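You operate a simulated robot arm through the tools that you are given. There is no shell and no other tool. Be economical: measure what you need, move in short steps, check, and stop when the job is done.

You run a simulated robot arm. Do the job below in one go: nothing can be reset, and whatever is moved stays where it is left.

## Task
Put the ring that says "C7" from the long table on top of the paper roll and the ring marked "A2" on the purple tray. Close the bottom tap drawer. Open the far left door, fetch the blue cloth from the bench by the pipes and set it on the shelf of the far cupboard, then shut the door. Take the orange sponge on the counter under the pegboard and put it away on the bench by the meter. Open the top right side drawer, take the yellow cap from the inside of the top right side drawer and put it in the white tray, then shut the drawer. Any order will do.

The check looks at the end state, three seconds after you hand in, the way a careful person would. Anything else that was tipped, shoved, dropped, spilled or broken makes it a failure. Lids that push on must go on centred and level and be pressed home; caps that screw on are set level and turned clockwise until they are tight. Flat cloth is picked up by pressing the open fingertips on it (5 to 10 N) and closing them slowly along it; thin cloth reads only 2 to 8 mm in the jaws.

## Robot
A 7-joint arm with a fingered hand on a trunk, on a base that drives. Base frame: it is fixed to the floor where the robot stands at the start and does not move with it; the origin is under the middle of the robot, x ahead of it, y to its left, z up; the surface under the hand at the start is at about z = 860. Units: mm, degrees, N and s.
With the tool pointing down near the work surface it reaches from about 340 to 720 mm from the robot's upright axis, wherever it stands. Its first joint turns from -69.0 to 172.0 degrees. Places, roughly: bench by the meter [4300, -2100, 900]; blue cloth (7x10x3 cm) [1700, -2000, 900]; bottom tap drawer [1700, -1800, 200]; far left door [4300, 1400, 400]; orange sponge (7x9x3 cm) [7100, 600, 900]; paper roll (9x9x8 cm) [700, -200, 900]; purple tray [500, 0, 750]; ring [500, -250, 750]; shelf of the far cupboard [4100, 1600, 400]; top right side drawer [2000, 4200, 700]; white tray (24x16x4 cm) [3200, 4400, 500]; yellow cap (4x4x2 cm) [2100, 4200, 700]. Payload 3.4 kg.
The tool frame sits at the grasp point between the pads (the TCP): z along the fingers, y along the line on which they close. The tips reach 25 mm beyond it. The gripper opens to 88 mm. The gripper's body begins 29 mm behind the TCP. The gripper is a hand of 4 fingers: y runs from the thumb to the fingers, the wrist lies at [-13, -97, -162] in the tool frame.
Orientation is that of the tool frame in the base frame, as a unit quaternion [x, y, z, w]. With the fingers straight down and the wrist toward the robot, the tool's x, y and z point along [0, 1, 0], [1, 0, 0] and [0, 0, -1] of the base frame.

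## Interface
- The arm moves only by the tool step_arm. Its argument "moves" is a list of rows, each a list of 2 entries, a list of its own where there are three numbers: the shift along the base's x, y, z in mm, then the turn, a rotation vector about the base's x, y, z in degrees. In form: [[[tx, ty, tz], [rx, ry, rz]], ...]. A call has 1 to 12 rows; each row is the pose to reach, as a shift and turn from the pose commanded when the call began. A row lasts 0.2 s, in which the tool goes at most 50 mm and 8.6 degrees; a call with a longer step from one row to the next is refused whole. A pose out of reach is approached as far as the arm can. The call stops where the force on the tool passes 40 N (or 10 N more than at its start, if that is more) or the arm is blocked; 0.2 s more then pass. In this call time passes only in rows, and 0.2 s behind the last. It gives the time, the measured TCP pose, the force on the tool (base axes), the opening and the grip force at its end, in the units of the frame above (readings bear some noise), with the torque about the TCP (base axes, N m) and any sound that the robot's microphone picked up.
- Cameras (640 x 400 px; columns grow to the right, rows downward): "scene" is now at [132.8, -18.4, 1434.8]; the picture's right is [-0.22, -0.98, 0.00], its down [-0.65, 0.15, -0.75] and it looks along [0.73, -0.16, -0.67] (base axes); focal length 288 px, centre (320, 200). "wrist" rides on the gripper at [64, -83, -98] in the tool frame; the picture's right is [-0.62, 0.37, -0.69], its down [-0.71, -0.63, 0.30] and it looks along [-0.32, 0.68, 0.65] (tool axes); focal length 265 px, centre (320, 200). There is no depth. A picture from a camera that has moved, and an enlarged one, comes with that camera's place and axes in the base frame and with its lens.
- capture(camera): a new picture of that camera. The clock stands still meanwhile.
- lift_body(by): slides the trunk up (or, below 0, down) by that many mm; the arm and the scene camera ride with it, the base frame stays. It gives what a move gives, with no picture.
- base_move(legs): drives the robot by 1 to 6 legs, each [ahead, left, turn to the left] in mm, mm and degrees, along the robot's own axes; the way and the turn of a leg run together, so that a leg with both is an arc; at most 1500 mm and 180 degrees a leg. The arm and the cameras ride along, it lands a little off, and it stops where it bumps. It gives what a move gives.
- move_fingers(index, middle, ring, thumb_bend, thumb_turn): sets how far each is bent, from 0 (flat) to 1 (curled in); at 0.3 the hand is open as for a grip, at 0.7 the pads meet at the TCP. One left out holds its place. A second passes; each finger stops where it meets its share of the squeeze, and holds until it gets a number again. It is the only way to open and close the hand. It gives what a move gives, with no picture; readings hold the bend of each and the force on the fingers (four entries, about 0 where the hand has none), thumb and palm. thumb_turn goes from beside the hand (0) to across from the fingers (1), as for a grip.
- aim_head(pan, tilt): turns the head with the scene camera to pan (to the left, within 86 degrees either way) and tilt (down, from -29 to 69), counted from straight ahead of the robot. It gives what a move gives.
- enlarge(camera, box): a new picture of the part [left, top, right, bottom] of that camera's present view, enlarged. The clock stands still meanwhile.
- hand_in(): hands the job in; it is judged then, once.

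Work in short steps. Places have to be worked out from the pictures, the camera data and where the tool is seen: move nearer, look again, correct. Check each grasp and each placing, and mend what went wrong. You have 217 turns and 218 pictures in all, those below and enlarged ones among them. Open the gripper and draw the arm clear of the work before you hand the job in, unless the task says otherwise; then end with one line.

The tools are called as name(argument=value, ...) on one line, values as JSON. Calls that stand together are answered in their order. step_arm: Moves the arm, as the interface text tells. Its arguments: {"type":"object","properties":{"moves":{"type":"array"}},"required":["moves"]} The other tools are called the same way: lift_body (by) slides the trunk up or down; move_fingers (index, middle, ring, thumb_bend, thumb_turn) moves the fingers one by one; base_move (legs) drives the base; aim_head (pan, tilt) turns the head that bears the scene camera; capture (camera) takes a picture; enlarge (camera, box) takes an enlarged picture of a part of a camera's view; hand_in () hands the job in.

At the start:

```text
clock: 0.0
eef_pos: [482.7, -260.7, 1084.1]
ee_rot: [0.707, 0.707, 0.0, -0.001]
wrist_force: [0.4, 0.3, 0.3]
torque: [-0.02, 0.02, -0.02]
gripper_width: 87.4
gripper_force: 0.1
shape: jaw
bend: [0.3, 0.3, 0.3, 0.3, 0.98]
finger forces: [0.0, 0.0, 0.1, 0.0, 0.0, 0.1]
trunk travel left (down, up): [-750.0, 90.0]
robot x, y, heading: [1.1, -4.7, -0.3]
head pan, tilt: [-12.6, 41.8]
```

scene: 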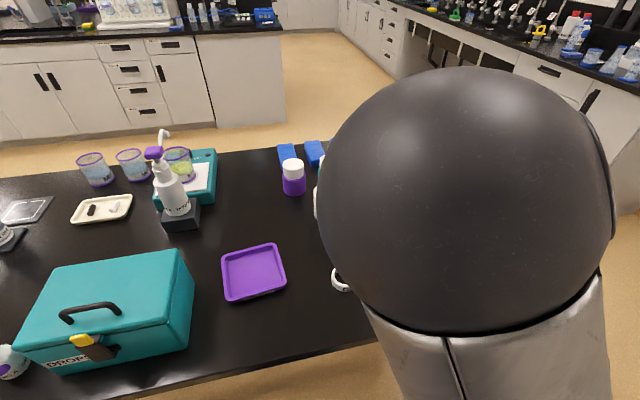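
wrist: 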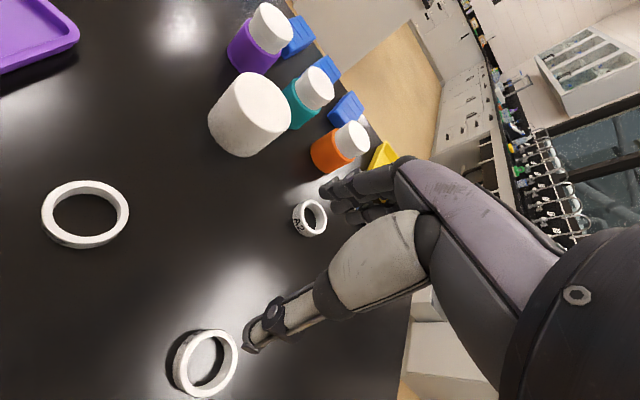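

The wrist view shows three white rings and the white paper roll. I'll zoom in to read the ring labels.

enlarge(camera="wrist", box=[20, 160, 340, 400])

enlarge(camera="wrist", box=[180, 40, 400, 260])

```text
1.67 times, centred on (180, 280) of wrist
camera zoom: at [400.6, -195.8, 1183.9], right [0.37, -0.62, 0.69], down [-0.63, -0.71, -0.3], along [0.68, -0.32, -0.65], focal length 442 px, centre (553, 67)
```

zoom: 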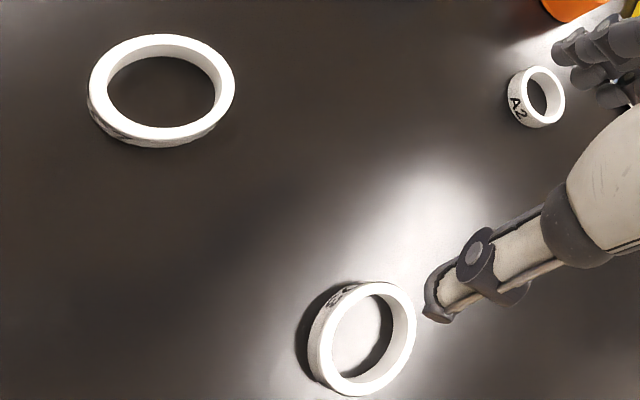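

```text
1.82 times, centred on (290, 150) of wrist
camera zoom: at [400.6, -195.8, 1183.9], right [0.37, -0.62, 0.69], down [-0.63, -0.71, -0.3], along [0.68, -0.32, -0.65], focal length 483 px, centre (374, 291)
```

zoom: 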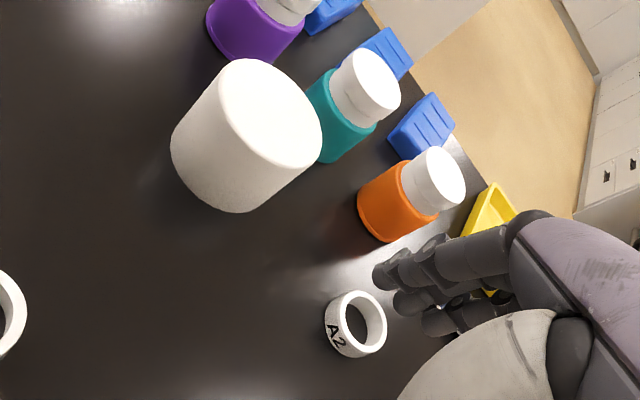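

A2 is the small ring. I'll zoom in on the other two to tell which one is C7.

enlarge(camera="wrist", box=[30, 170, 140, 260])

enlarge(camera="wrist", box=[155, 315, 255, 400])

```text
4.44 times, centred on (85, 215) of wrist
camera zoom: at [400.6, -195.8, 1183.9], right [0.37, -0.62, 0.69], down [-0.63, -0.71, -0.3], along [0.68, -0.32, -0.65], focal length 1180 px, centre (1364, 133)
```

zoom: 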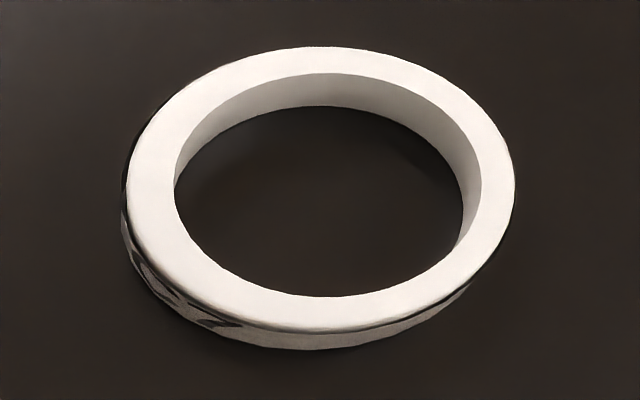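

```text
4.71 times, centred on (205, 358) of wrist
camera zoom: at [400.6, -195.8, 1183.9], right [0.37, -0.62, 0.69], down [-0.63, -0.71, -0.3], along [0.68, -0.32, -0.65], focal length 1249 px, centre (861, -541)
```

zoom: 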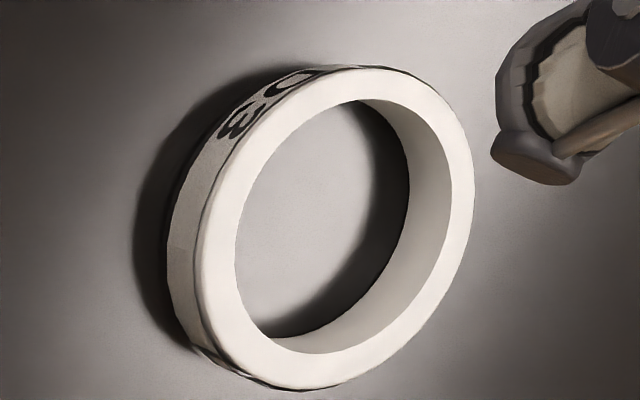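

Ring 1's label faces the robot. I'll move the hand back and down a little so the wrist camera sees that side.

step_arm(moves=[[[-30, -5, -40], [0, 0, 0]], [[-55, -15, -80], [0, 0, 0]], [[-80, -24, -110], [0, 0, 0]]])

capture(camera="wrist")

capture(camera="scene")

```text
refused: row 1 steps farther than a row can; nothing moved
```

```text
211 pictures are left
camera wrist: at [400.6, -195.8, 1183.9], right [0.37, -0.62, 0.69], down [-0.63, -0.71, -0.3], along [0.68, -0.32, -0.65], focal length 265 px, centre (320, 200)
```

wrist: 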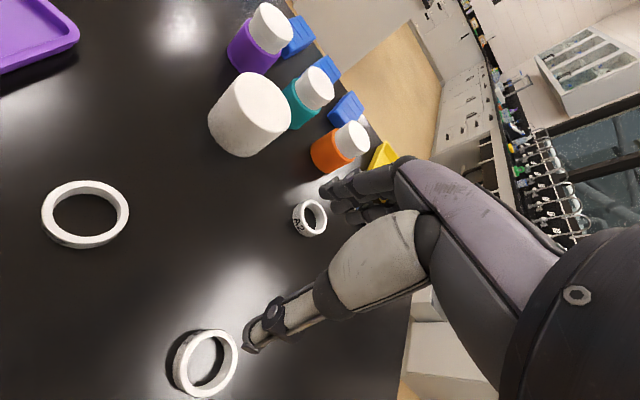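

```text
210 pictures are left
camera scene: at [132.8, -18.4, 1434.8], right [-0.22, -0.98, 0.0], down [-0.65, 0.15, -0.75], along [0.73, -0.16, -0.67], focal length 288 px, centre (320, 200)
```

scene: 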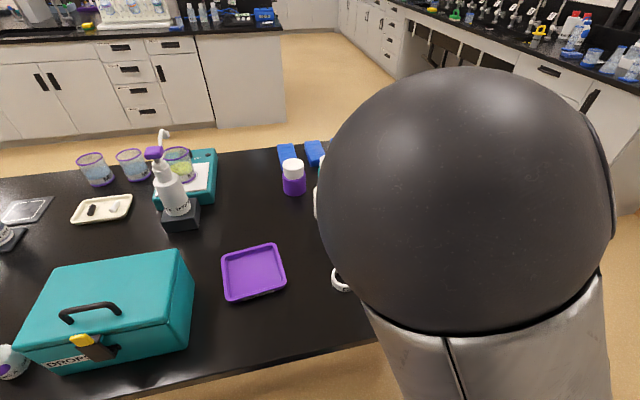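

The step was too long, so I'll retry with rows under 50 mm.

step_arm(moves=[[[-24, -7, -35], [0, 0, 0]], [[-48, -14, -70], [0, 0, 0]], [[-80, -24, -105], [0, 0, 0]]])

capture(camera="wrist")

```text
clock: 0.8
eef_pos: [402.7, -287.2, 979.8]
ee_rot: [0.708, 0.706, 0.001, 0.0]
wrist_force: [-0.1, 0.4, 0.3]
torque: [0.0, 0.03, 0.03]
gripper_width: 87.9
gripper_force: 0.0
shape: jaw
bend: [0.3, 0.3, 0.3, 0.3, 0.98]
finger forces: [0.0, 0.0, 0.1, 0.0, 0.0, 0.0]
trunk travel left (down, up): [-750.0, 90.0]
robot x, y, heading: [-1.2, 1.6, 0.0]
head pan, tilt: [-12.6, 41.8]
```

```text
209 pictures are left
camera wrist: at [321.1, -220.3, 1078.5], right [0.37, -0.62, 0.69], down [-0.63, -0.71, -0.31], along [0.68, -0.32, -0.65], focal length 265 px, centre (320, 200)
```

wrist: 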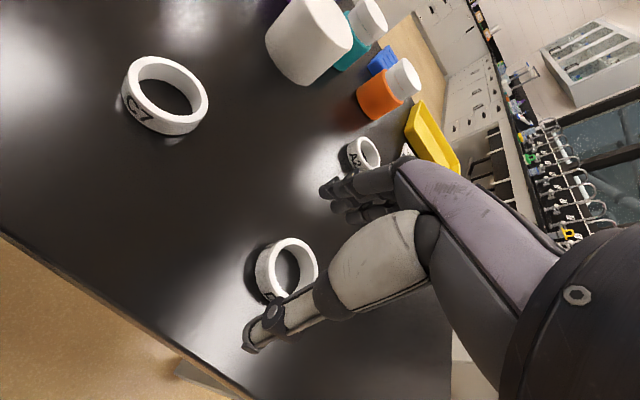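

C7 is the big ring at about (478,-149), and A2 is at about (685,-347). I'll pinch C7 by its far rim, thumb inside, so I'm moving above (515,-149).

step_arm(moves=[[[28, 34, 0], [0, 0, 0]], [[56, 69, 0], [0, 0, 0]], [[84, 103, 0], [0, 0, 0]], [[112, 138, 0], [0, 0, 0]], [[112, 138, -30], [0, 0, 0]]])

capture(camera="wrist")

capture(camera="scene")

```text
clock: 2.0
eef_pos: [515.6, -143.6, 950.9]
ee_rot: [0.707, 0.708, -0.001, 0.001]
wrist_force: [0.1, 1.0, -0.6]
torque: [-0.05, 0.03, -0.04]
gripper_width: 87.6
gripper_force: 0.2
shape: jaw
bend: [0.3, 0.3, 0.3, 0.3, 0.98]
finger forces: [0.0, 0.1, 0.1, 0.0, 0.0, 0.1]
trunk travel left (down, up): [-750.0, 90.0]
robot x, y, heading: [-1.0, -3.8, 0.1]
head pan, tilt: [-12.6, 41.8]
```

```text
208 pictures are left
camera wrist: at [433.5, -78.8, 1049.7], right [0.37, -0.62, 0.69], down [-0.63, -0.72, -0.3], along [0.68, -0.32, -0.65], focal length 265 px, centre (320, 200)
```

wrist: 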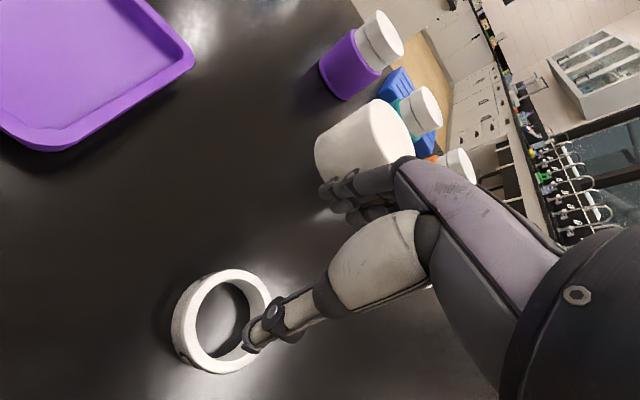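

```text
207 pictures are left
camera scene: at [134.0, -16.4, 1434.8], right [-0.22, -0.98, 0.0], down [-0.65, 0.14, -0.75], along [0.73, -0.16, -0.67], focal length 288 px, centre (320, 200)
```

scene: 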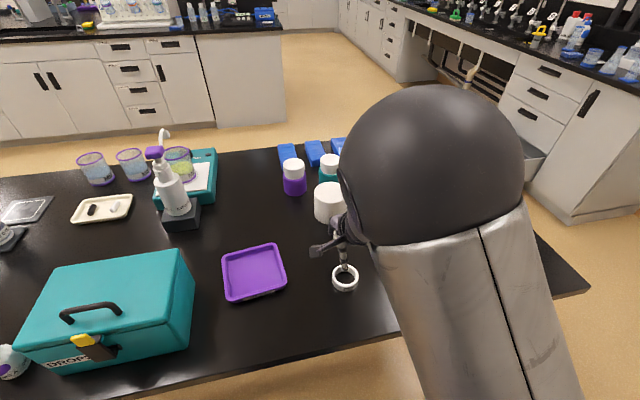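

The ring centre reads about (477,-146), so the hand is aligned. I'll lower it until the tips are just above the table.

step_arm(moves=[[[-1, -2, -30], [0, 0, 0]], [[-1, -2, -50], [0, 0, 0]], [[-1, -2, -60], [0, 0, 0]]])

capture(camera="wrist")

enlarge(camera="scene", box=[270, 200, 430, 300])

```text
clock: 2.8
eef_pos: [514.5, -148.7, 889.9]
ee_rot: [0.707, 0.707, 0.0, 0.0]
wrist_force: [-0.1, -0.2, -0.3]
torque: [-0.02, 0.01, 0.02]
gripper_width: 87.5
gripper_force: 0.0
shape: jaw
bend: [0.3, 0.3, 0.3, 0.3, 0.98]
finger forces: [0.0, 0.0, 0.0, 0.0, 0.1, 0.0]
trunk travel left (down, up): [-750.0, 90.0]
robot x, y, heading: [2.4, -4.2, -0.0]
head pan, tilt: [-12.6, 41.8]
```

```text
206 pictures are left
camera wrist: at [432.7, -83.1, 988.8], right [0.37, -0.62, 0.69], down [-0.63, -0.71, -0.3], along [0.68, -0.32, -0.65], focal length 265 px, centre (320, 200)
```

wrist: 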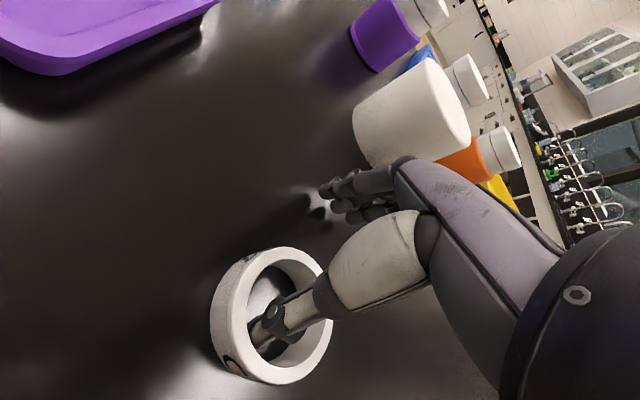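

```text
4.00 times, centred on (350, 250) of scene
camera zoom: at [133.2, -18.2, 1434.8], right [-0.22, -0.98, 0.0], down [-0.65, 0.14, -0.75], along [0.73, -0.16, -0.67], focal length 1153 px, centre (200, 0)
```

zoom: 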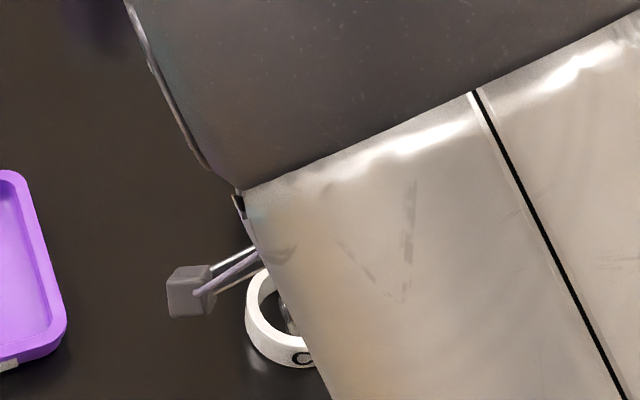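

The thumb is inside the hole. I'll close the hand.

move_fingers(index=0.75, middle=0.75, ring=0.75, thumb_bend=0.75)

capture(camera="wrist")

```text
clock: 3.8
eef_pos: [514.4, -147.3, 890.8]
ee_rot: [0.708, 0.707, 0.0, 0.0]
wrist_force: [0.6, -0.1, -0.5]
torque: [-0.01, 0.02, -0.01]
gripper_width: 0.0
gripper_force: 6.5
shape: fingers
bend: [0.74, 0.74, 0.75, 0.71, 0.96]
finger forces: [5.5, 1.2, 0.0, 0.0, 6.6, 0.0]
trunk travel left (down, up): [-750.0, 90.0]
robot x, y, heading: [-0.8, -1.4, -0.2]
head pan, tilt: [-12.6, 41.8]
```

```text
204 pictures are left
camera wrist: at [432.3, -83.3, 989.1], right [0.37, -0.62, 0.69], down [-0.63, -0.71, -0.3], along [0.68, -0.32, -0.65], focal length 265 px, centre (320, 200)
```

wrist: 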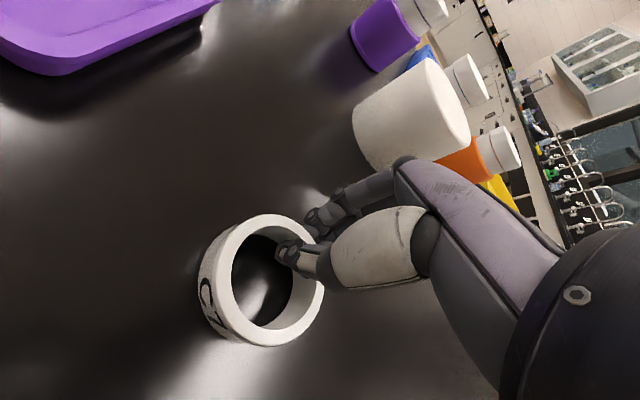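

The ring shifted a bit and seems pinched between the thumb and index. I'll lift slightly and check.

step_arm(moves=[[[0, 0, 15], [0, 0, 0]], [[0, 0, 40], [0, 0, 0]], [[0, 0, 70], [0, 0, 0]]])

capture(camera="wrist")

```text
clock: 4.6
eef_pos: [513.1, -148.8, 961.4]
ee_rot: [0.707, 0.707, 0.0, 0.001]
wrist_force: [-0.8, -0.9, 0.3]
torque: [0.01, 0.0, -0.01]
gripper_width: 0.0
gripper_force: 6.4
shape: fingers
bend: [0.74, 0.75, 0.75, 0.71, 0.96]
finger forces: [5.2, 1.1, 0.0, 0.0, 6.6, 0.0]
trunk travel left (down, up): [-750.0, 90.0]
robot x, y, heading: [-2.7, -1.5, 0.0]
head pan, tilt: [-12.6, 41.8]
```

```text
203 pictures are left
camera wrist: at [431.2, -83.8, 1060.0], right [0.37, -0.62, 0.69], down [-0.63, -0.71, -0.31], along [0.68, -0.32, -0.65], focal length 265 px, centre (320, 200)
```

wrist: 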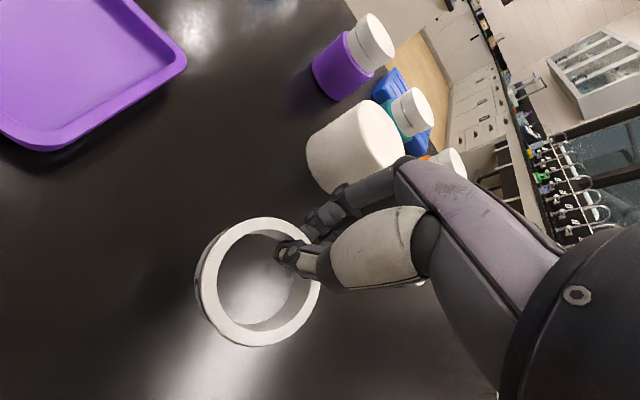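

C7 is held. I'll raise it clear, then drive right and slightly ahead so the roll, A2 and the tray all come within reach.

step_arm(moves=[[[0, 0, 40], [0, 0, 0]], [[0, 0, 80], [0, 0, 0]]])

base_move(legs=[[0, -150, 0], [40, 0, 0]])

capture(camera="wrist")

capture(camera="scene")

```text
clock: 5.2
eef_pos: [511.0, -149.2, 1040.8]
ee_rot: [0.707, 0.707, 0.0, 0.0]
wrist_force: [-0.1, 0.7, -0.4]
torque: [-0.02, -0.04, -0.01]
gripper_width: 0.0
gripper_force: 6.7
shape: fingers
bend: [0.74, 0.75, 0.75, 0.71, 0.96]
finger forces: [5.3, 1.1, 0.0, 0.0, 6.3, 0.0]
trunk travel left (down, up): [-750.0, 90.0]
robot x, y, heading: [-1.4, -5.5, -0.0]
head pan, tilt: [-12.6, 41.8]
```

```text
clock: 7.0
eef_pos: [552.3, -299.2, 1040.9]
ee_rot: [0.707, 0.707, 0.0, 0.0]
wrist_force: [-0.3, 0.4, -0.6]
torque: [0.03, 0.0, -0.01]
gripper_width: 0.0
gripper_force: 6.6
shape: fingers
bend: [0.74, 0.75, 0.75, 0.71, 0.96]
finger forces: [5.3, 1.0, 0.1, 0.0, 6.4, 0.1]
trunk travel left (down, up): [-750.0, 90.0]
robot x, y, heading: [39.7, -149.4, 0.1]
head pan, tilt: [-12.6, 41.8]
```

```text
202 pictures are left
camera wrist: at [470.6, -233.9, 1139.0], right [0.37, -0.62, 0.69], down [-0.63, -0.71, -0.3], along [0.68, -0.32, -0.65], focal length 265 px, centre (320, 200)
```

wrist: 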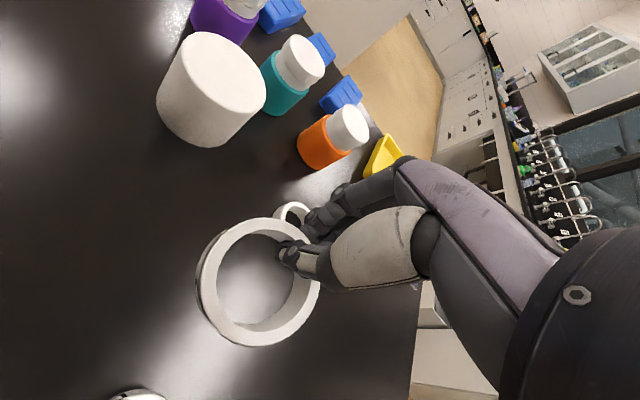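

```text
201 pictures are left
camera scene: at [172.5, -168.3, 1434.8], right [-0.22, -0.98, 0.0], down [-0.65, 0.15, -0.75], along [0.73, -0.16, -0.67], focal length 288 px, centre (320, 200)
```

scene: 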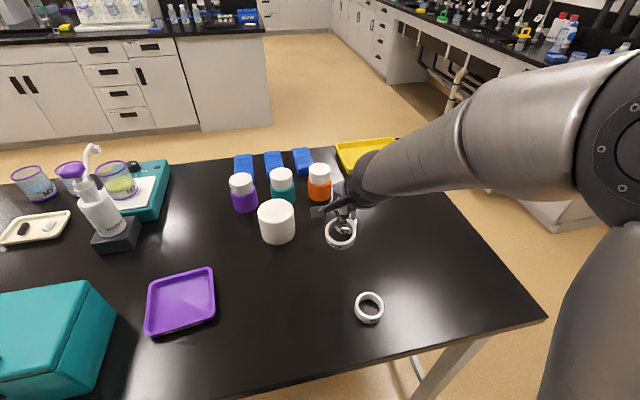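

The ring centre is at TCP(-30,+14) and the roll is centred at about (694,-170) with its top near 940. I'll carry the ring over it.

step_arm(moves=[[[35, 23, 0], [0, 0, 0]], [[70, 46, 0], [0, 0, 0]], [[105, 69, 0], [0, 0, 0]], [[140, 92, 0], [0, 0, 0]], [[172, 115, 0], [0, 0, 0]], [[172, 115, -30], [0, 0, 0]]])

capture(camera="wrist")

enlarge(camera="scene", box=[200, 130, 360, 260])

```text
clock: 8.4
eef_pos: [725.2, -182.7, 1011.1]
ee_rot: [0.707, 0.707, 0.0, -0.001]
wrist_force: [-0.7, -0.1, -0.8]
torque: [0.01, -0.01, -0.02]
gripper_width: 0.2
gripper_force: 6.1
shape: fingers
bend: [0.74, 0.75, 0.75, 0.71, 0.96]
finger forces: [4.9, 1.0, 0.0, 0.1, 5.8, 0.0]
trunk travel left (down, up): [-750.0, 90.0]
robot x, y, heading: [39.1, -147.6, -0.0]
head pan, tilt: [-12.6, 41.8]
```

```text
200 pictures are left
camera wrist: at [644.1, -117.0, 1109.9], right [0.37, -0.62, 0.69], down [-0.63, -0.71, -0.3], along [0.68, -0.32, -0.65], focal length 265 px, centre (320, 200)
```

wrist: 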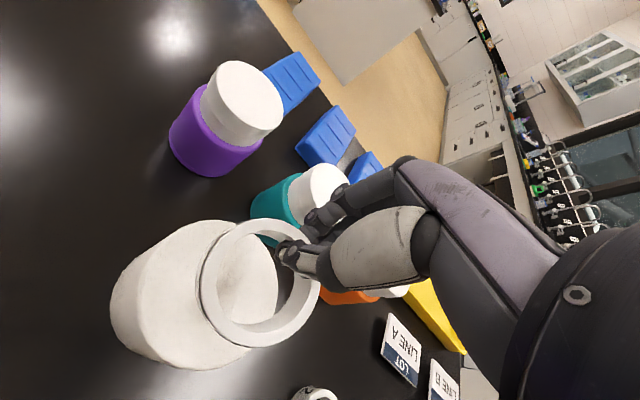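

```text
3.08 times, centred on (280, 195) of scene
camera zoom: at [172.1, -168.6, 1434.9], right [-0.22, -0.98, 0.0], down [-0.65, 0.15, -0.75], along [0.73, -0.16, -0.67], focal length 887 px, centre (443, 215)
```

zoom: 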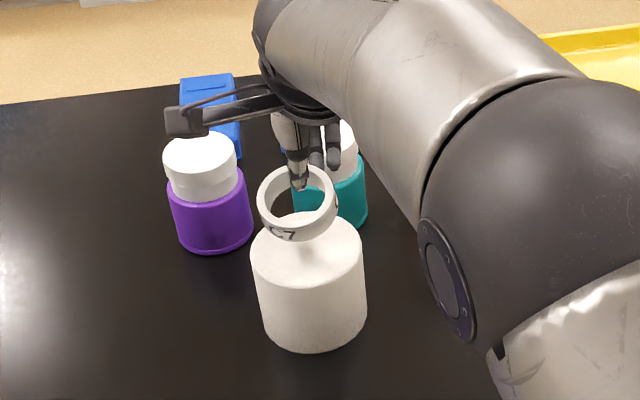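

The ring and roll centres agree to within a few mm. I'll lower gently.

step_arm(moves=[[[3, -2, -15], [0, 0, 0]], [[3, -2, -25], [0, 0, 0]], [[3, -2, -33], [0, 0, 0]]])

enlarge(camera="scene", box=[200, 130, 360, 260])

capture(camera="wrist")

```text
clock: 9.2
eef_pos: [728.8, -185.2, 977.2]
ee_rot: [0.708, 0.707, 0.0, 0.001]
wrist_force: [0.3, 0.6, 0.8]
torque: [0.04, 0.02, -0.03]
gripper_width: 0.2
gripper_force: 5.1
shape: fingers
bend: [0.74, 0.75, 0.75, 0.71, 0.96]
finger forces: [4.8, 0.7, 0.0, 0.0, 5.4, 0.0]
trunk travel left (down, up): [-750.0, 90.0]
robot x, y, heading: [39.0, -145.4, -0.0]
head pan, tilt: [-12.6, 41.8]
```

```text
3.08 times, centred on (280, 195) of scene
camera zoom: at [172.5, -168.3, 1434.8], right [-0.22, -0.98, 0.0], down [-0.65, 0.15, -0.75], along [0.73, -0.16, -0.67], focal length 887 px, centre (443, 215)
```

zoom: 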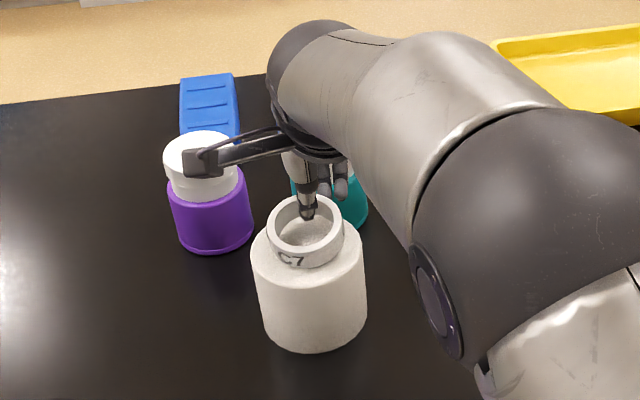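

```text
197 pictures are left
camera wrist: at [646.2, -120.2, 1076.1], right [0.37, -0.62, 0.69], down [-0.63, -0.71, -0.3], along [0.68, -0.32, -0.65], focal length 265 px, centre (320, 200)
```

wrist: 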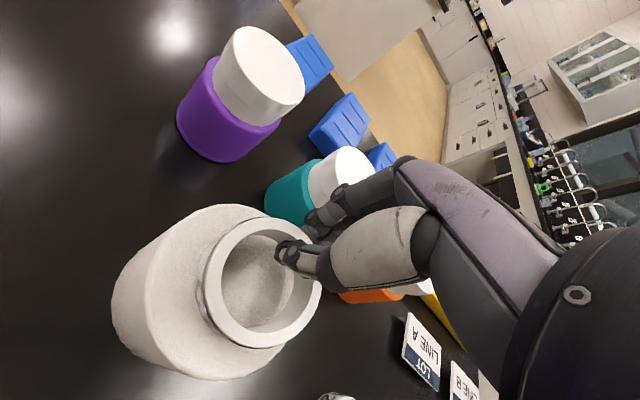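

Almost down. I'll lower until contact, pulling back 3 mm to stay centred.

step_arm(moves=[[[-3, 0, -3], [0, 0, 0]], [[-4, 0, -6], [0, 0, 0]], [[-4, 0, -9], [0, 0, 0]]])

enlarge(camera="scene", box=[220, 160, 320, 240])

```text
clock: 10.1
eef_pos: [723.8, -185.7, 968.5]
ee_rot: [0.707, 0.707, 0.0, -0.001]
wrist_force: [0.9, 0.6, 0.8]
torque: [-0.01, 0.04, -0.03]
gripper_width: 0.0
gripper_force: 6.6
shape: fingers
bend: [0.74, 0.75, 0.75, 0.71, 0.96]
finger forces: [5.4, 1.0, 0.0, 0.1, 6.5, 0.0]
trunk travel left (down, up): [-750.0, 90.0]
robot x, y, heading: [37.5, -147.3, -0.1]
head pan, tilt: [-12.6, 41.8]
```

```text
5.00 times, centred on (270, 200) of scene
camera zoom: at [172.2, -168.3, 1434.8], right [-0.22, -0.98, 0.0], down [-0.65, 0.15, -0.75], along [0.73, -0.16, -0.67], focal length 1442 px, centre (570, 200)
```

zoom: 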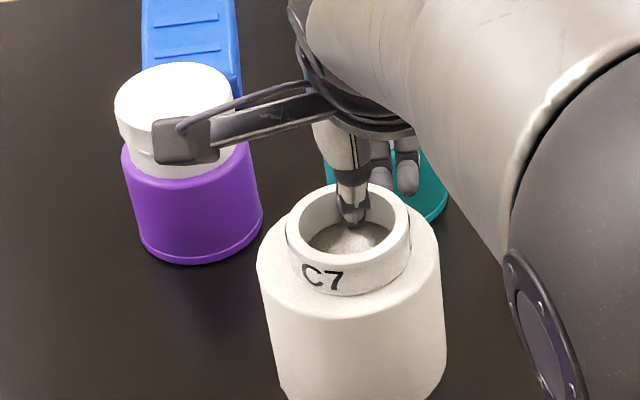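

Centred. I'll feel for contact with small steps.

step_arm(moves=[[[0, 0, -2], [0, 0, 0]], [[0, 0, -4], [0, 0, 0]]])

enlarge(camera="scene", box=[245, 180, 315, 230])

```text
clock: 10.7
eef_pos: [723.6, -186.5, 965.6]
ee_rot: [0.707, 0.707, 0.003, 0.002]
wrist_force: [0.6, 0.4, 7.6]
torque: [0.02, 0.04, 0.0]
gripper_width: 0.2
gripper_force: 8.6
shape: fingers
bend: [0.74, 0.75, 0.75, 0.72, 0.96]
finger forces: [6.7, 2.1, 0.0, 0.1, 7.9, 0.0]
trunk travel left (down, up): [-750.0, 90.0]
robot x, y, heading: [37.9, -150.3, 0.1]
head pan, tilt: [-12.6, 41.8]
```

```text
8.00 times, centred on (280, 205) of scene
camera zoom: at [170.6, -168.2, 1435.1], right [-0.22, -0.98, 0.0], down [-0.65, 0.15, -0.75], along [0.73, -0.16, -0.67], focal length 2307 px, centre (640, 160)
```

zoom: 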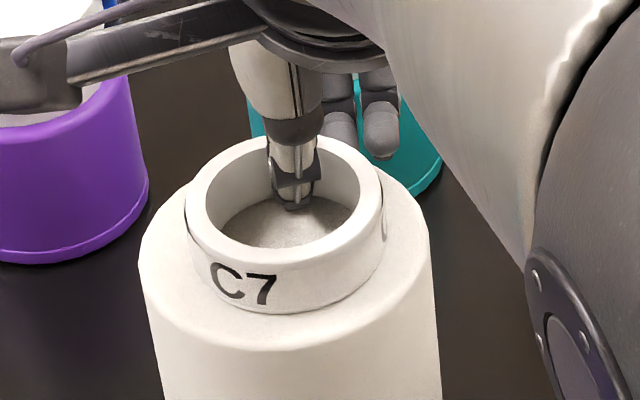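

The ring is seated, with 7.6 N of contact. I'll ease up 1 mm and open partly so the thumb stays inside the hole.

step_arm(moves=[[[0, 0, 2], [0, 0, 0]]])

move_fingers(index=0.5, middle=0.5, ring=0.5, thumb_bend=0.58)

capture(camera="wrist")

enlarge(camera="scene", box=[245, 180, 315, 230])

```text
clock: 11.1
eef_pos: [723.2, -185.2, 965.7]
ee_rot: [0.707, 0.707, 0.0, 0.0]
wrist_force: [1.5, 0.1, 6.0]
torque: [0.01, 0.05, 0.02]
gripper_width: 0.1
gripper_force: 7.5
shape: fingers
bend: [0.74, 0.75, 0.75, 0.72, 0.96]
finger forces: [6.6, 1.5, 0.1, 0.1, 7.2, 0.0]
trunk travel left (down, up): [-750.0, 90.0]
robot x, y, heading: [39.6, -152.0, 0.1]
head pan, tilt: [-12.6, 41.8]
```

```text
clock: 12.1
eef_pos: [722.4, -185.9, 967.6]
ee_rot: [0.707, 0.707, 0.0, 0.001]
wrist_force: [1.1, 1.1, 11.7]
torque: [0.1, 0.27, -0.02]
gripper_width: 31.5
gripper_force: 5.4
shape: fingers
bend: [0.5, 0.5, 0.5, 0.59, 0.97]
finger forces: [0.1, 0.0, 0.0, 0.1, 11.6, 0.0]
trunk travel left (down, up): [-750.0, 90.0]
robot x, y, heading: [41.3, -149.7, -0.0]
head pan, tilt: [-12.6, 41.8]
```

```text
194 pictures are left
camera wrist: at [640.4, -120.9, 1066.0], right [0.37, -0.62, 0.69], down [-0.63, -0.71, -0.31], along [0.69, -0.32, -0.65], focal length 265 px, centre (320, 200)
```

wrist: 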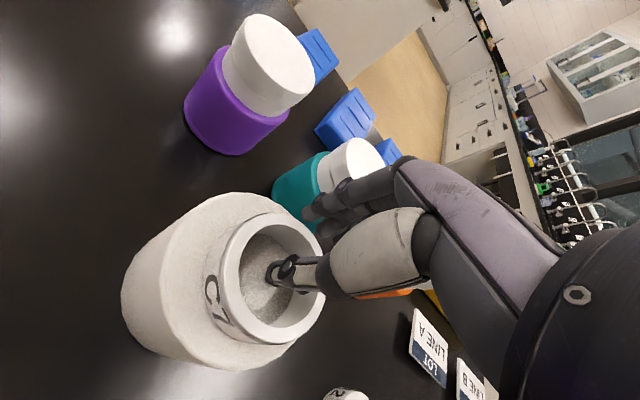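

```text
8.00 times, centred on (280, 205) of scene
camera zoom: at [170.0, -168.0, 1435.1], right [-0.22, -0.98, 0.0], down [-0.65, 0.14, -0.75], along [0.73, -0.16, -0.67], focal length 2307 px, centre (640, 160)
```

zoom: 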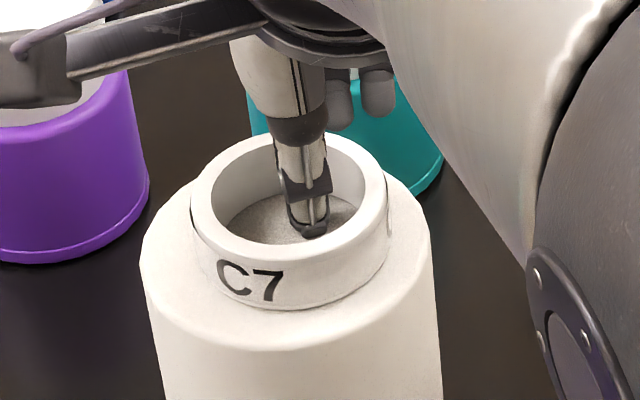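

The ring is released and centred, with the thumb tip touching the roll's top. I'll raise straight up.

step_arm(moves=[[[0, 0, 15], [0, 0, 0]], [[0, 0, 45], [0, 0, 0]], [[0, 0, 85], [0, 0, 0]], [[0, -40, 100], [0, 0, 0]], [[-20, -80, 100], [0, 0, 0]], [[-35, -120, 100], [0, 0, 0]], [[-42, -155, 100], [0, 0, 0]]])

move_fingers(index=0.3, middle=0.3, ring=0.3, thumb_bend=0.3)

capture(camera="wrist")

capture(camera="scene")

```text
clock: 13.7
eef_pos: [681.6, -342.7, 1063.7]
ee_rot: [0.707, 0.707, 0.0, -0.001]
wrist_force: [0.6, -0.2, -0.2]
torque: [0.01, -0.01, 0.04]
gripper_width: 33.6
gripper_force: 0.0
shape: fingers
bend: [0.5, 0.5, 0.5, 0.57, 0.97]
finger forces: [0.0, 0.0, 0.0, 0.0, 0.0, 0.0]
trunk travel left (down, up): [-750.0, 90.0]
robot x, y, heading: [37.9, -149.9, -0.1]
head pan, tilt: [-12.6, 41.8]
```

```text
clock: 14.7
eef_pos: [681.4, -341.1, 1064.7]
ee_rot: [0.707, 0.707, 0.0, 0.0]
wrist_force: [1.5, 0.4, -0.7]
torque: [-0.01, -0.01, 0.0]
gripper_width: 84.4
gripper_force: 0.0
shape: fingers
bend: [0.3, 0.3, 0.3, 0.3, 0.97]
finger forces: [0.0, 0.0, 0.0, 0.0, 0.0, 0.0]
trunk travel left (down, up): [-750.0, 90.0]
robot x, y, heading: [40.5, -150.4, -0.3]
head pan, tilt: [-12.6, 41.8]
```

```text
192 pictures are left
camera wrist: at [599.2, -275.5, 1163.3], right [0.37, -0.62, 0.69], down [-0.63, -0.71, -0.3], along [0.68, -0.32, -0.65], focal length 265 px, centre (320, 200)
```

wrist: 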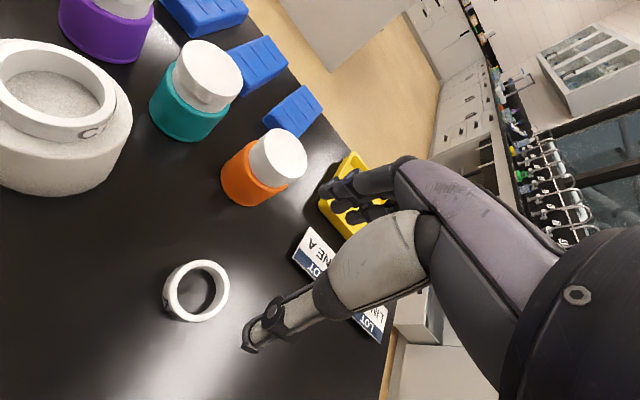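

```text
191 pictures are left
camera scene: at [172.2, -168.3, 1434.8], right [-0.22, -0.98, 0.0], down [-0.65, 0.15, -0.75], along [0.73, -0.16, -0.67], focal length 288 px, centre (320, 200)
```

scene: 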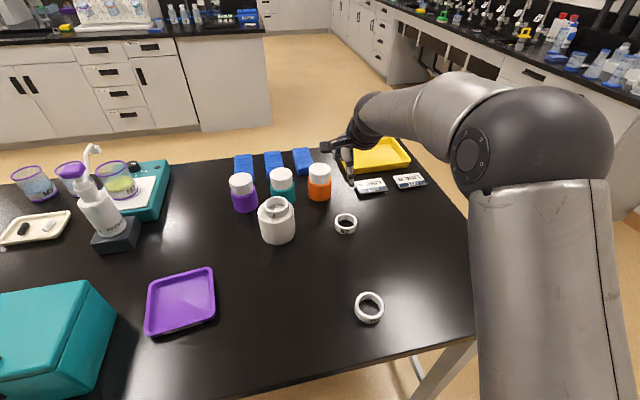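

C7 rests well. A2 is at about (679,-349), roughly 62 mm across, so I'll pinch its far rim the same way. First I'll set the thumb at 0.42 and move over it.

move_fingers(thumb_bend=0.45)

step_arm(moves=[[[24, -5, -40], [0, 0, 0]], [[24, -5, -85], [0, 0, 0]], [[24, -5, -125], [0, 0, 0]]])

capture(camera="wrist")

enlarge(camera="scene", box=[290, 160, 410, 250])

```text
clock: 15.7
eef_pos: [681.8, -341.5, 1064.1]
ee_rot: [0.707, 0.707, 0.0, 0.0]
wrist_force: [0.0, -0.3, 0.1]
torque: [0.01, 0.0, -0.01]
gripper_width: 68.7
gripper_force: 0.1
shape: fingers
bend: [0.3, 0.3, 0.3, 0.45, 0.97]
finger forces: [0.0, 0.0, 0.0, 0.1, 0.0, 0.0]
trunk travel left (down, up): [-750.0, 90.0]
robot x, y, heading: [38.5, -148.2, -0.2]
head pan, tilt: [-12.6, 41.8]
```

```text
clock: 16.4
eef_pos: [708.5, -344.6, 940.0]
ee_rot: [0.707, 0.707, 0.0, 0.0]
wrist_force: [-0.5, 0.4, -0.6]
torque: [-0.02, -0.02, 0.01]
gripper_width: 68.8
gripper_force: 0.0
shape: fingers
bend: [0.3, 0.3, 0.3, 0.45, 0.97]
finger forces: [0.1, 0.0, 0.0, 0.0, 0.0, 0.0]
trunk travel left (down, up): [-750.0, 90.0]
robot x, y, heading: [39.3, -154.5, -0.2]
head pan, tilt: [-12.6, 41.8]
```

```text
190 pictures are left
camera wrist: at [625.9, -280.3, 1038.4], right [0.37, -0.62, 0.69], down [-0.63, -0.71, -0.3], along [0.68, -0.32, -0.65], focal length 265 px, centre (320, 200)
```

wrist: 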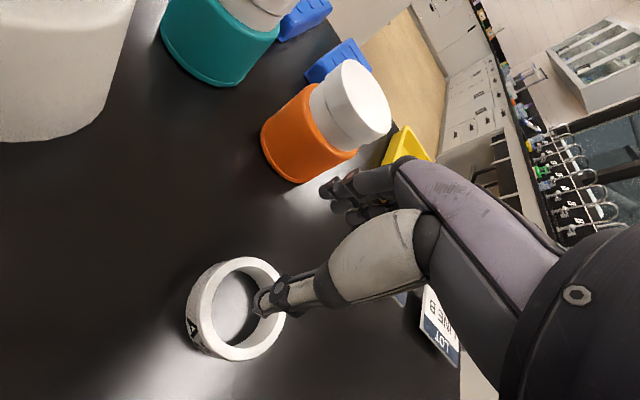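

```text
4.44 times, centred on (350, 205) of scene
camera zoom: at [173.9, -168.7, 1434.7], right [-0.22, -0.98, 0.0], down [-0.65, 0.15, -0.74], along [0.73, -0.16, -0.67], focal length 1282 px, centre (187, 178)
```

zoom: 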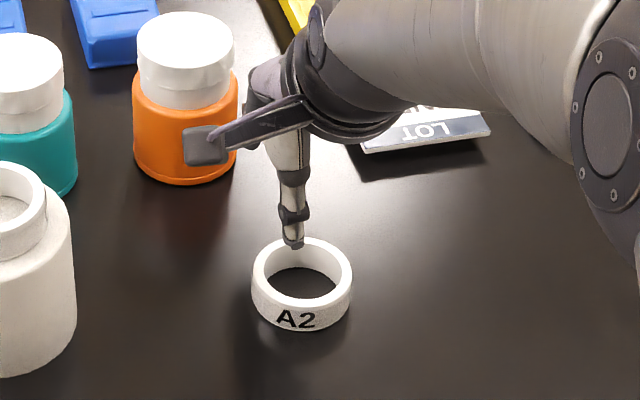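

The centre reads about (676,-347). I'll shift back 4 mm and descend to the same tip height as before.

step_arm(moves=[[[-4, -1, -25], [0, 0, 0]], [[-4, -1, -50], [0, 0, 0]]])

move_fingers(index=0.75, middle=0.75, ring=0.75, thumb_bend=0.75)

capture(camera="wrist")

```text
clock: 17.1
eef_pos: [702.3, -346.6, 889.9]
ee_rot: [0.707, 0.707, 0.0, 0.0]
wrist_force: [0.2, -0.3, 0.1]
torque: [0.06, -0.02, -0.01]
gripper_width: 69.0
gripper_force: 0.1
shape: fingers
bend: [0.3, 0.3, 0.3, 0.45, 0.97]
finger forces: [0.0, 0.0, 0.0, 0.0, 0.1, 0.0]
trunk travel left (down, up): [-750.0, 90.0]
robot x, y, heading: [38.0, -151.2, -0.3]
head pan, tilt: [-12.6, 41.8]
```

```text
clock: 18.1
eef_pos: [701.9, -345.0, 890.1]
ee_rot: [0.707, 0.707, 0.0, 0.0]
wrist_force: [0.3, -0.4, 0.2]
torque: [0.05, -0.01, -0.01]
gripper_width: 0.1
gripper_force: 6.8
shape: fingers
bend: [0.73, 0.74, 0.75, 0.72, 0.96]
finger forces: [5.7, 1.5, 0.1, 0.0, 7.1, 0.0]
trunk travel left (down, up): [-750.0, 90.0]
robot x, y, heading: [41.1, -151.5, 0.1]
head pan, tilt: [-12.6, 41.8]
```

```text
188 pictures are left
camera wrist: at [619.2, -281.0, 989.4], right [0.37, -0.62, 0.69], down [-0.63, -0.71, -0.3], along [0.68, -0.32, -0.65], focal length 265 px, centre (320, 200)
```

wrist: 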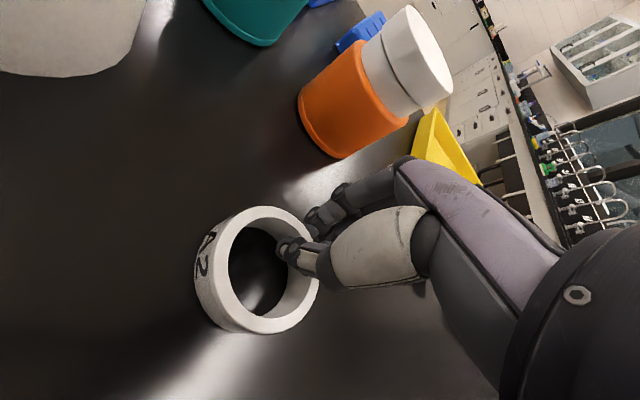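

A2 is gripped, with its centre at TCP(-28,+18). The tray centre is at about (543,55). I'll lift high and carry it there.

step_arm(moves=[[[0, 0, 45], [0, 0, 0]], [[0, 0, 90], [0, 0, 0]], [[0, 0, 135], [0, 0, 0]], [[0, 0, 160], [0, 0, 0]]])

step_arm(moves=[[[-15, 43, 0], [0, 0, 0]], [[-30, 86, 0], [0, 0, 0]], [[-45, 129, 0], [0, 0, 0]], [[-60, 172, 0], [0, 0, 0]], [[-74, 215, 0], [0, 0, 0]], [[-88, 258, 0], [0, 0, 0]], [[-103, 300, 0], [0, 0, 0]], [[-118, 342, 0], [0, 0, 0]], [[-131, 383, 0], [0, 0, 0]], [[-131, 383, -45], [0, 0, 0]], [[-131, 383, -90], [0, 0, 0]]])

capture(camera="wrist")

capture(camera="scene")

```text
clock: 19.1
eef_pos: [704.0, -347.0, 1053.6]
ee_rot: [0.706, 0.708, 0.0, 0.0]
wrist_force: [0.0, -0.1, -0.3]
torque: [-0.02, 0.02, 0.02]
gripper_width: 0.1
gripper_force: 6.4
shape: fingers
bend: [0.74, 0.75, 0.75, 0.72, 0.96]
finger forces: [5.1, 1.0, 0.1, 0.1, 6.3, 0.0]
trunk travel left (down, up): [-750.0, 90.0]
robot x, y, heading: [40.8, -151.9, 0.3]
head pan, tilt: [-12.6, 41.8]
```

```text
clock: 21.4
eef_pos: [577.5, 28.8, 970.9]
ee_rot: [0.717, 0.697, 0.01, -0.01]
wrist_force: [-1.0, 1.0, -0.5]
torque: [-0.01, -0.01, 0.0]
gripper_width: 0.1
gripper_force: 6.1
shape: fingers
bend: [0.74, 0.75, 0.75, 0.71, 0.96]
finger forces: [5.5, 0.8, 0.1, 0.1, 6.3, 0.0]
trunk travel left (down, up): [-750.0, 90.0]
robot x, y, heading: [40.8, -150.1, -0.3]
head pan, tilt: [-12.6, 41.8]
```

```text
187 pictures are left
camera wrist: at [498.0, 93.3, 1071.6], right [0.35, -0.65, 0.68], down [-0.65, -0.69, -0.32], along [0.67, -0.32, -0.66], focal length 265 px, centre (320, 200)
```

wrist: 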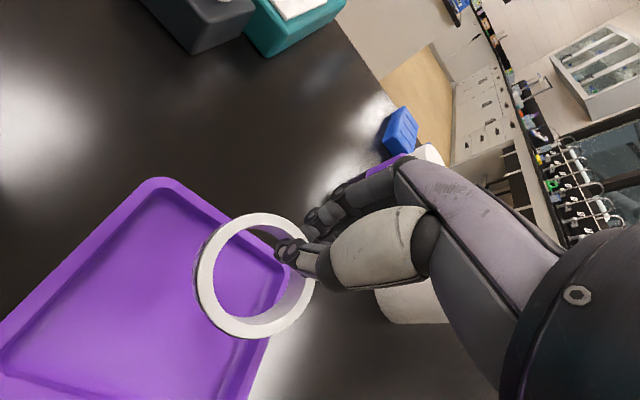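

```text
186 pictures are left
camera scene: at [172.9, -166.9, 1434.8], right [-0.22, -0.98, 0.0], down [-0.65, 0.14, -0.75], along [0.73, -0.16, -0.67], focal length 288 px, centre (320, 200)
```

scene: 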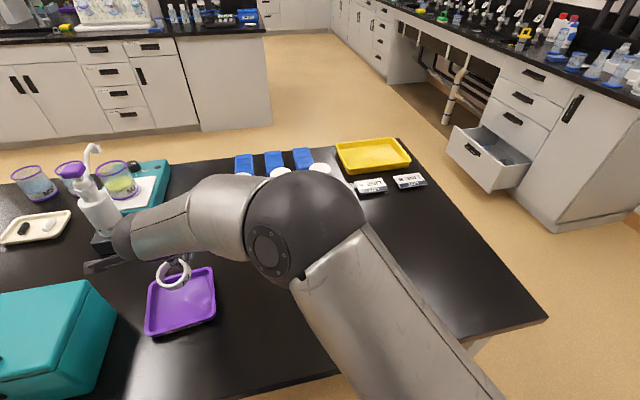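

The arm lagged a bit. The ring centre is at about (550,42) and needs to move (-7,+13), so I'll correct and lower.

step_arm(moves=[[[-3, 8, -10], [0, 0, 0]], [[-6, 13, -25], [0, 0, 0]], [[-6, 13, -45], [0, 0, 0]]])

capture(camera="wrist")

enlarge(camera="scene", box=[120, 230, 260, 350])

```text
clock: 22.2
eef_pos: [564.5, 48.8, 915.3]
ee_rot: [0.708, 0.707, -0.001, 0.001]
wrist_force: [0.5, -0.1, 0.0]
torque: [-0.02, 0.0, 0.02]
gripper_width: 0.1
gripper_force: 6.1
shape: fingers
bend: [0.74, 0.75, 0.75, 0.71, 0.96]
finger forces: [5.6, 0.8, 0.0, 0.1, 6.3, 0.1]
trunk travel left (down, up): [-750.0, 90.0]
robot x, y, heading: [40.4, -148.1, -0.1]
head pan, tilt: [-12.6, 41.8]
```

```text
185 pictures are left
camera wrist: at [482.9, 114.3, 1014.6], right [0.37, -0.62, 0.69], down [-0.63, -0.71, -0.3], along [0.68, -0.33, -0.65], focal length 265 px, centre (320, 200)
```

wrist: 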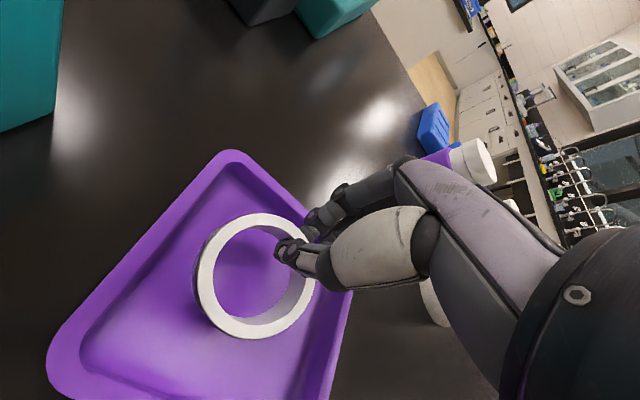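

```text
3.33 times, centred on (190, 290) of scene
camera zoom: at [173.0, -167.9, 1434.8], right [-0.22, -0.98, 0.0], down [-0.65, 0.14, -0.75], along [0.73, -0.16, -0.67], focal length 961 px, centre (753, -100)
```

zoom: 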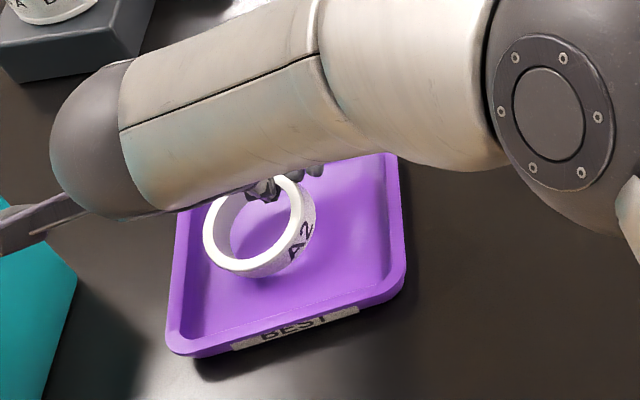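

The arm has caught up. I'll shift (+6,-8) and lower to just above the tray floor.

step_arm(moves=[[[6, -8, -8], [0, 0, 0]], [[6, -8, -14], [0, 0, 0]], [[6, -8, -20], [0, 0, 0]], [[6, -8, -23], [0, 0, 0]]])

capture(camera="wrist")

enlarge(camera="scene", box=[120, 230, 260, 350])

```text
clock: 23.2
eef_pos: [569.5, 40.8, 895.1]
ee_rot: [0.707, 0.707, 0.001, 0.0]
wrist_force: [-1.5, -1.2, 2.8]
torque: [0.01, 0.02, 0.01]
gripper_width: 0.0
gripper_force: 7.2
shape: fingers
bend: [0.74, 0.75, 0.75, 0.71, 0.96]
finger forces: [6.0, 1.5, 0.0, 0.1, 7.3, 0.0]
trunk travel left (down, up): [-750.0, 90.0]
robot x, y, heading: [40.0, -150.0, 0.1]
head pan, tilt: [-12.6, 41.8]
```

```text
183 pictures are left
camera wrist: at [487.6, 105.9, 993.0], right [0.37, -0.62, 0.69], down [-0.63, -0.71, -0.31], along [0.69, -0.32, -0.65], focal length 265 px, centre (320, 200)
```

wrist: 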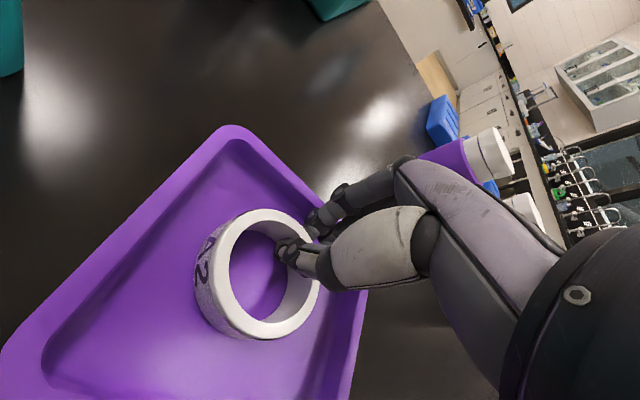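

```text
3.33 times, centred on (190, 290) of scene
camera zoom: at [171.3, -168.6, 1435.0], right [-0.22, -0.98, 0.0], down [-0.65, 0.15, -0.75], along [0.73, -0.16, -0.67], focal length 961 px, centre (753, -100)
```

zoom: 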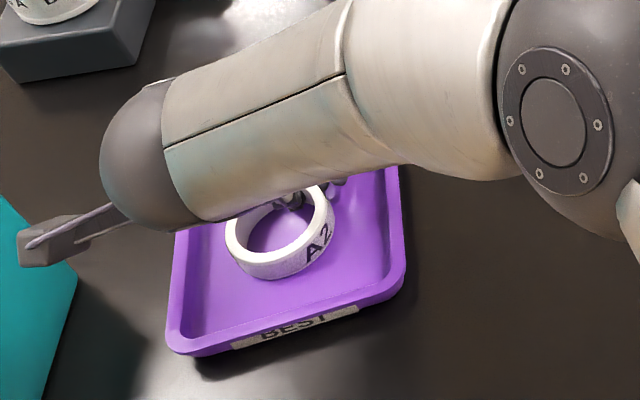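

It's in contact with the tray floor. I'll open gently, then rise.

move_fingers(index=0.58, middle=0.58, ring=0.58, thumb_bend=0.62)

step_arm(moves=[[[0, 0, 20], [0, 0, 0]], [[0, 0, 60], [0, 0, 0]], [[0, 0, 105], [0, 0, 0]], [[0, 0, 150], [0, 0, 0]], [[0, 0, 195], [0, 0, 0]], [[0, -45, 195], [0, 0, 0]], [[0, -90, 195], [0, 0, 0]], [[0, -135, 195], [0, 0, 0]]])

capture(camera="scene")

```text
clock: 24.2
eef_pos: [570.1, 40.8, 893.8]
ee_rot: [0.707, 0.708, 0.0, 0.0]
wrist_force: [0.1, 0.6, -0.3]
torque: [0.04, 0.02, 0.01]
gripper_width: 20.0
gripper_force: 0.0
shape: fingers
bend: [0.57, 0.57, 0.57, 0.62, 0.97]
finger forces: [0.0, 0.5, 0.0, 0.0, 0.0, 0.0]
trunk travel left (down, up): [-750.0, 90.0]
robot x, y, heading: [38.5, -147.1, 0.1]
head pan, tilt: [-12.6, 41.8]
```

```text
clock: 25.4
eef_pos: [563.4, 26.7, 977.3]
ee_rot: [0.717, 0.691, -0.058, -0.073]
wrist_force: [-0.2, 0.1, 0.6]
torque: [0.0, 0.01, 0.01]
gripper_width: 20.6
gripper_force: 0.1
shape: fingers
bend: [0.57, 0.57, 0.57, 0.62, 0.97]
finger forces: [0.1, 0.0, 0.0, 0.0, 0.1, 0.1]
trunk travel left (down, up): [-750.0, 90.0]
robot x, y, heading: [38.0, -152.1, -0.1]
head pan, tilt: [-12.6, 41.8]
stopped in row 5: the arm was blocked; the commanded pose is now the measured one
```

```text
181 pictures are left
camera scene: at [172.3, -169.0, 1434.8], right [-0.22, -0.98, 0.0], down [-0.65, 0.15, -0.75], along [0.73, -0.16, -0.67], focal length 288 px, centre (320, 200)
```

scene: 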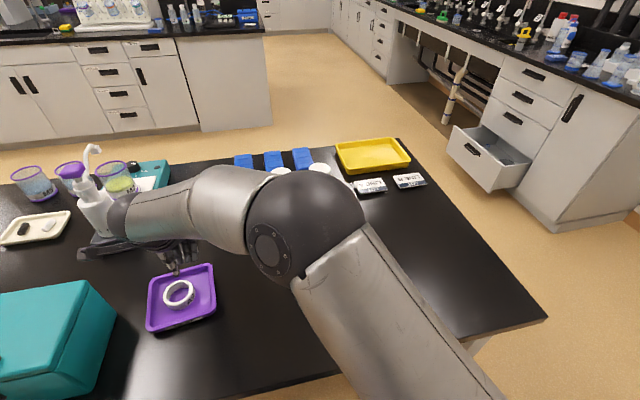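

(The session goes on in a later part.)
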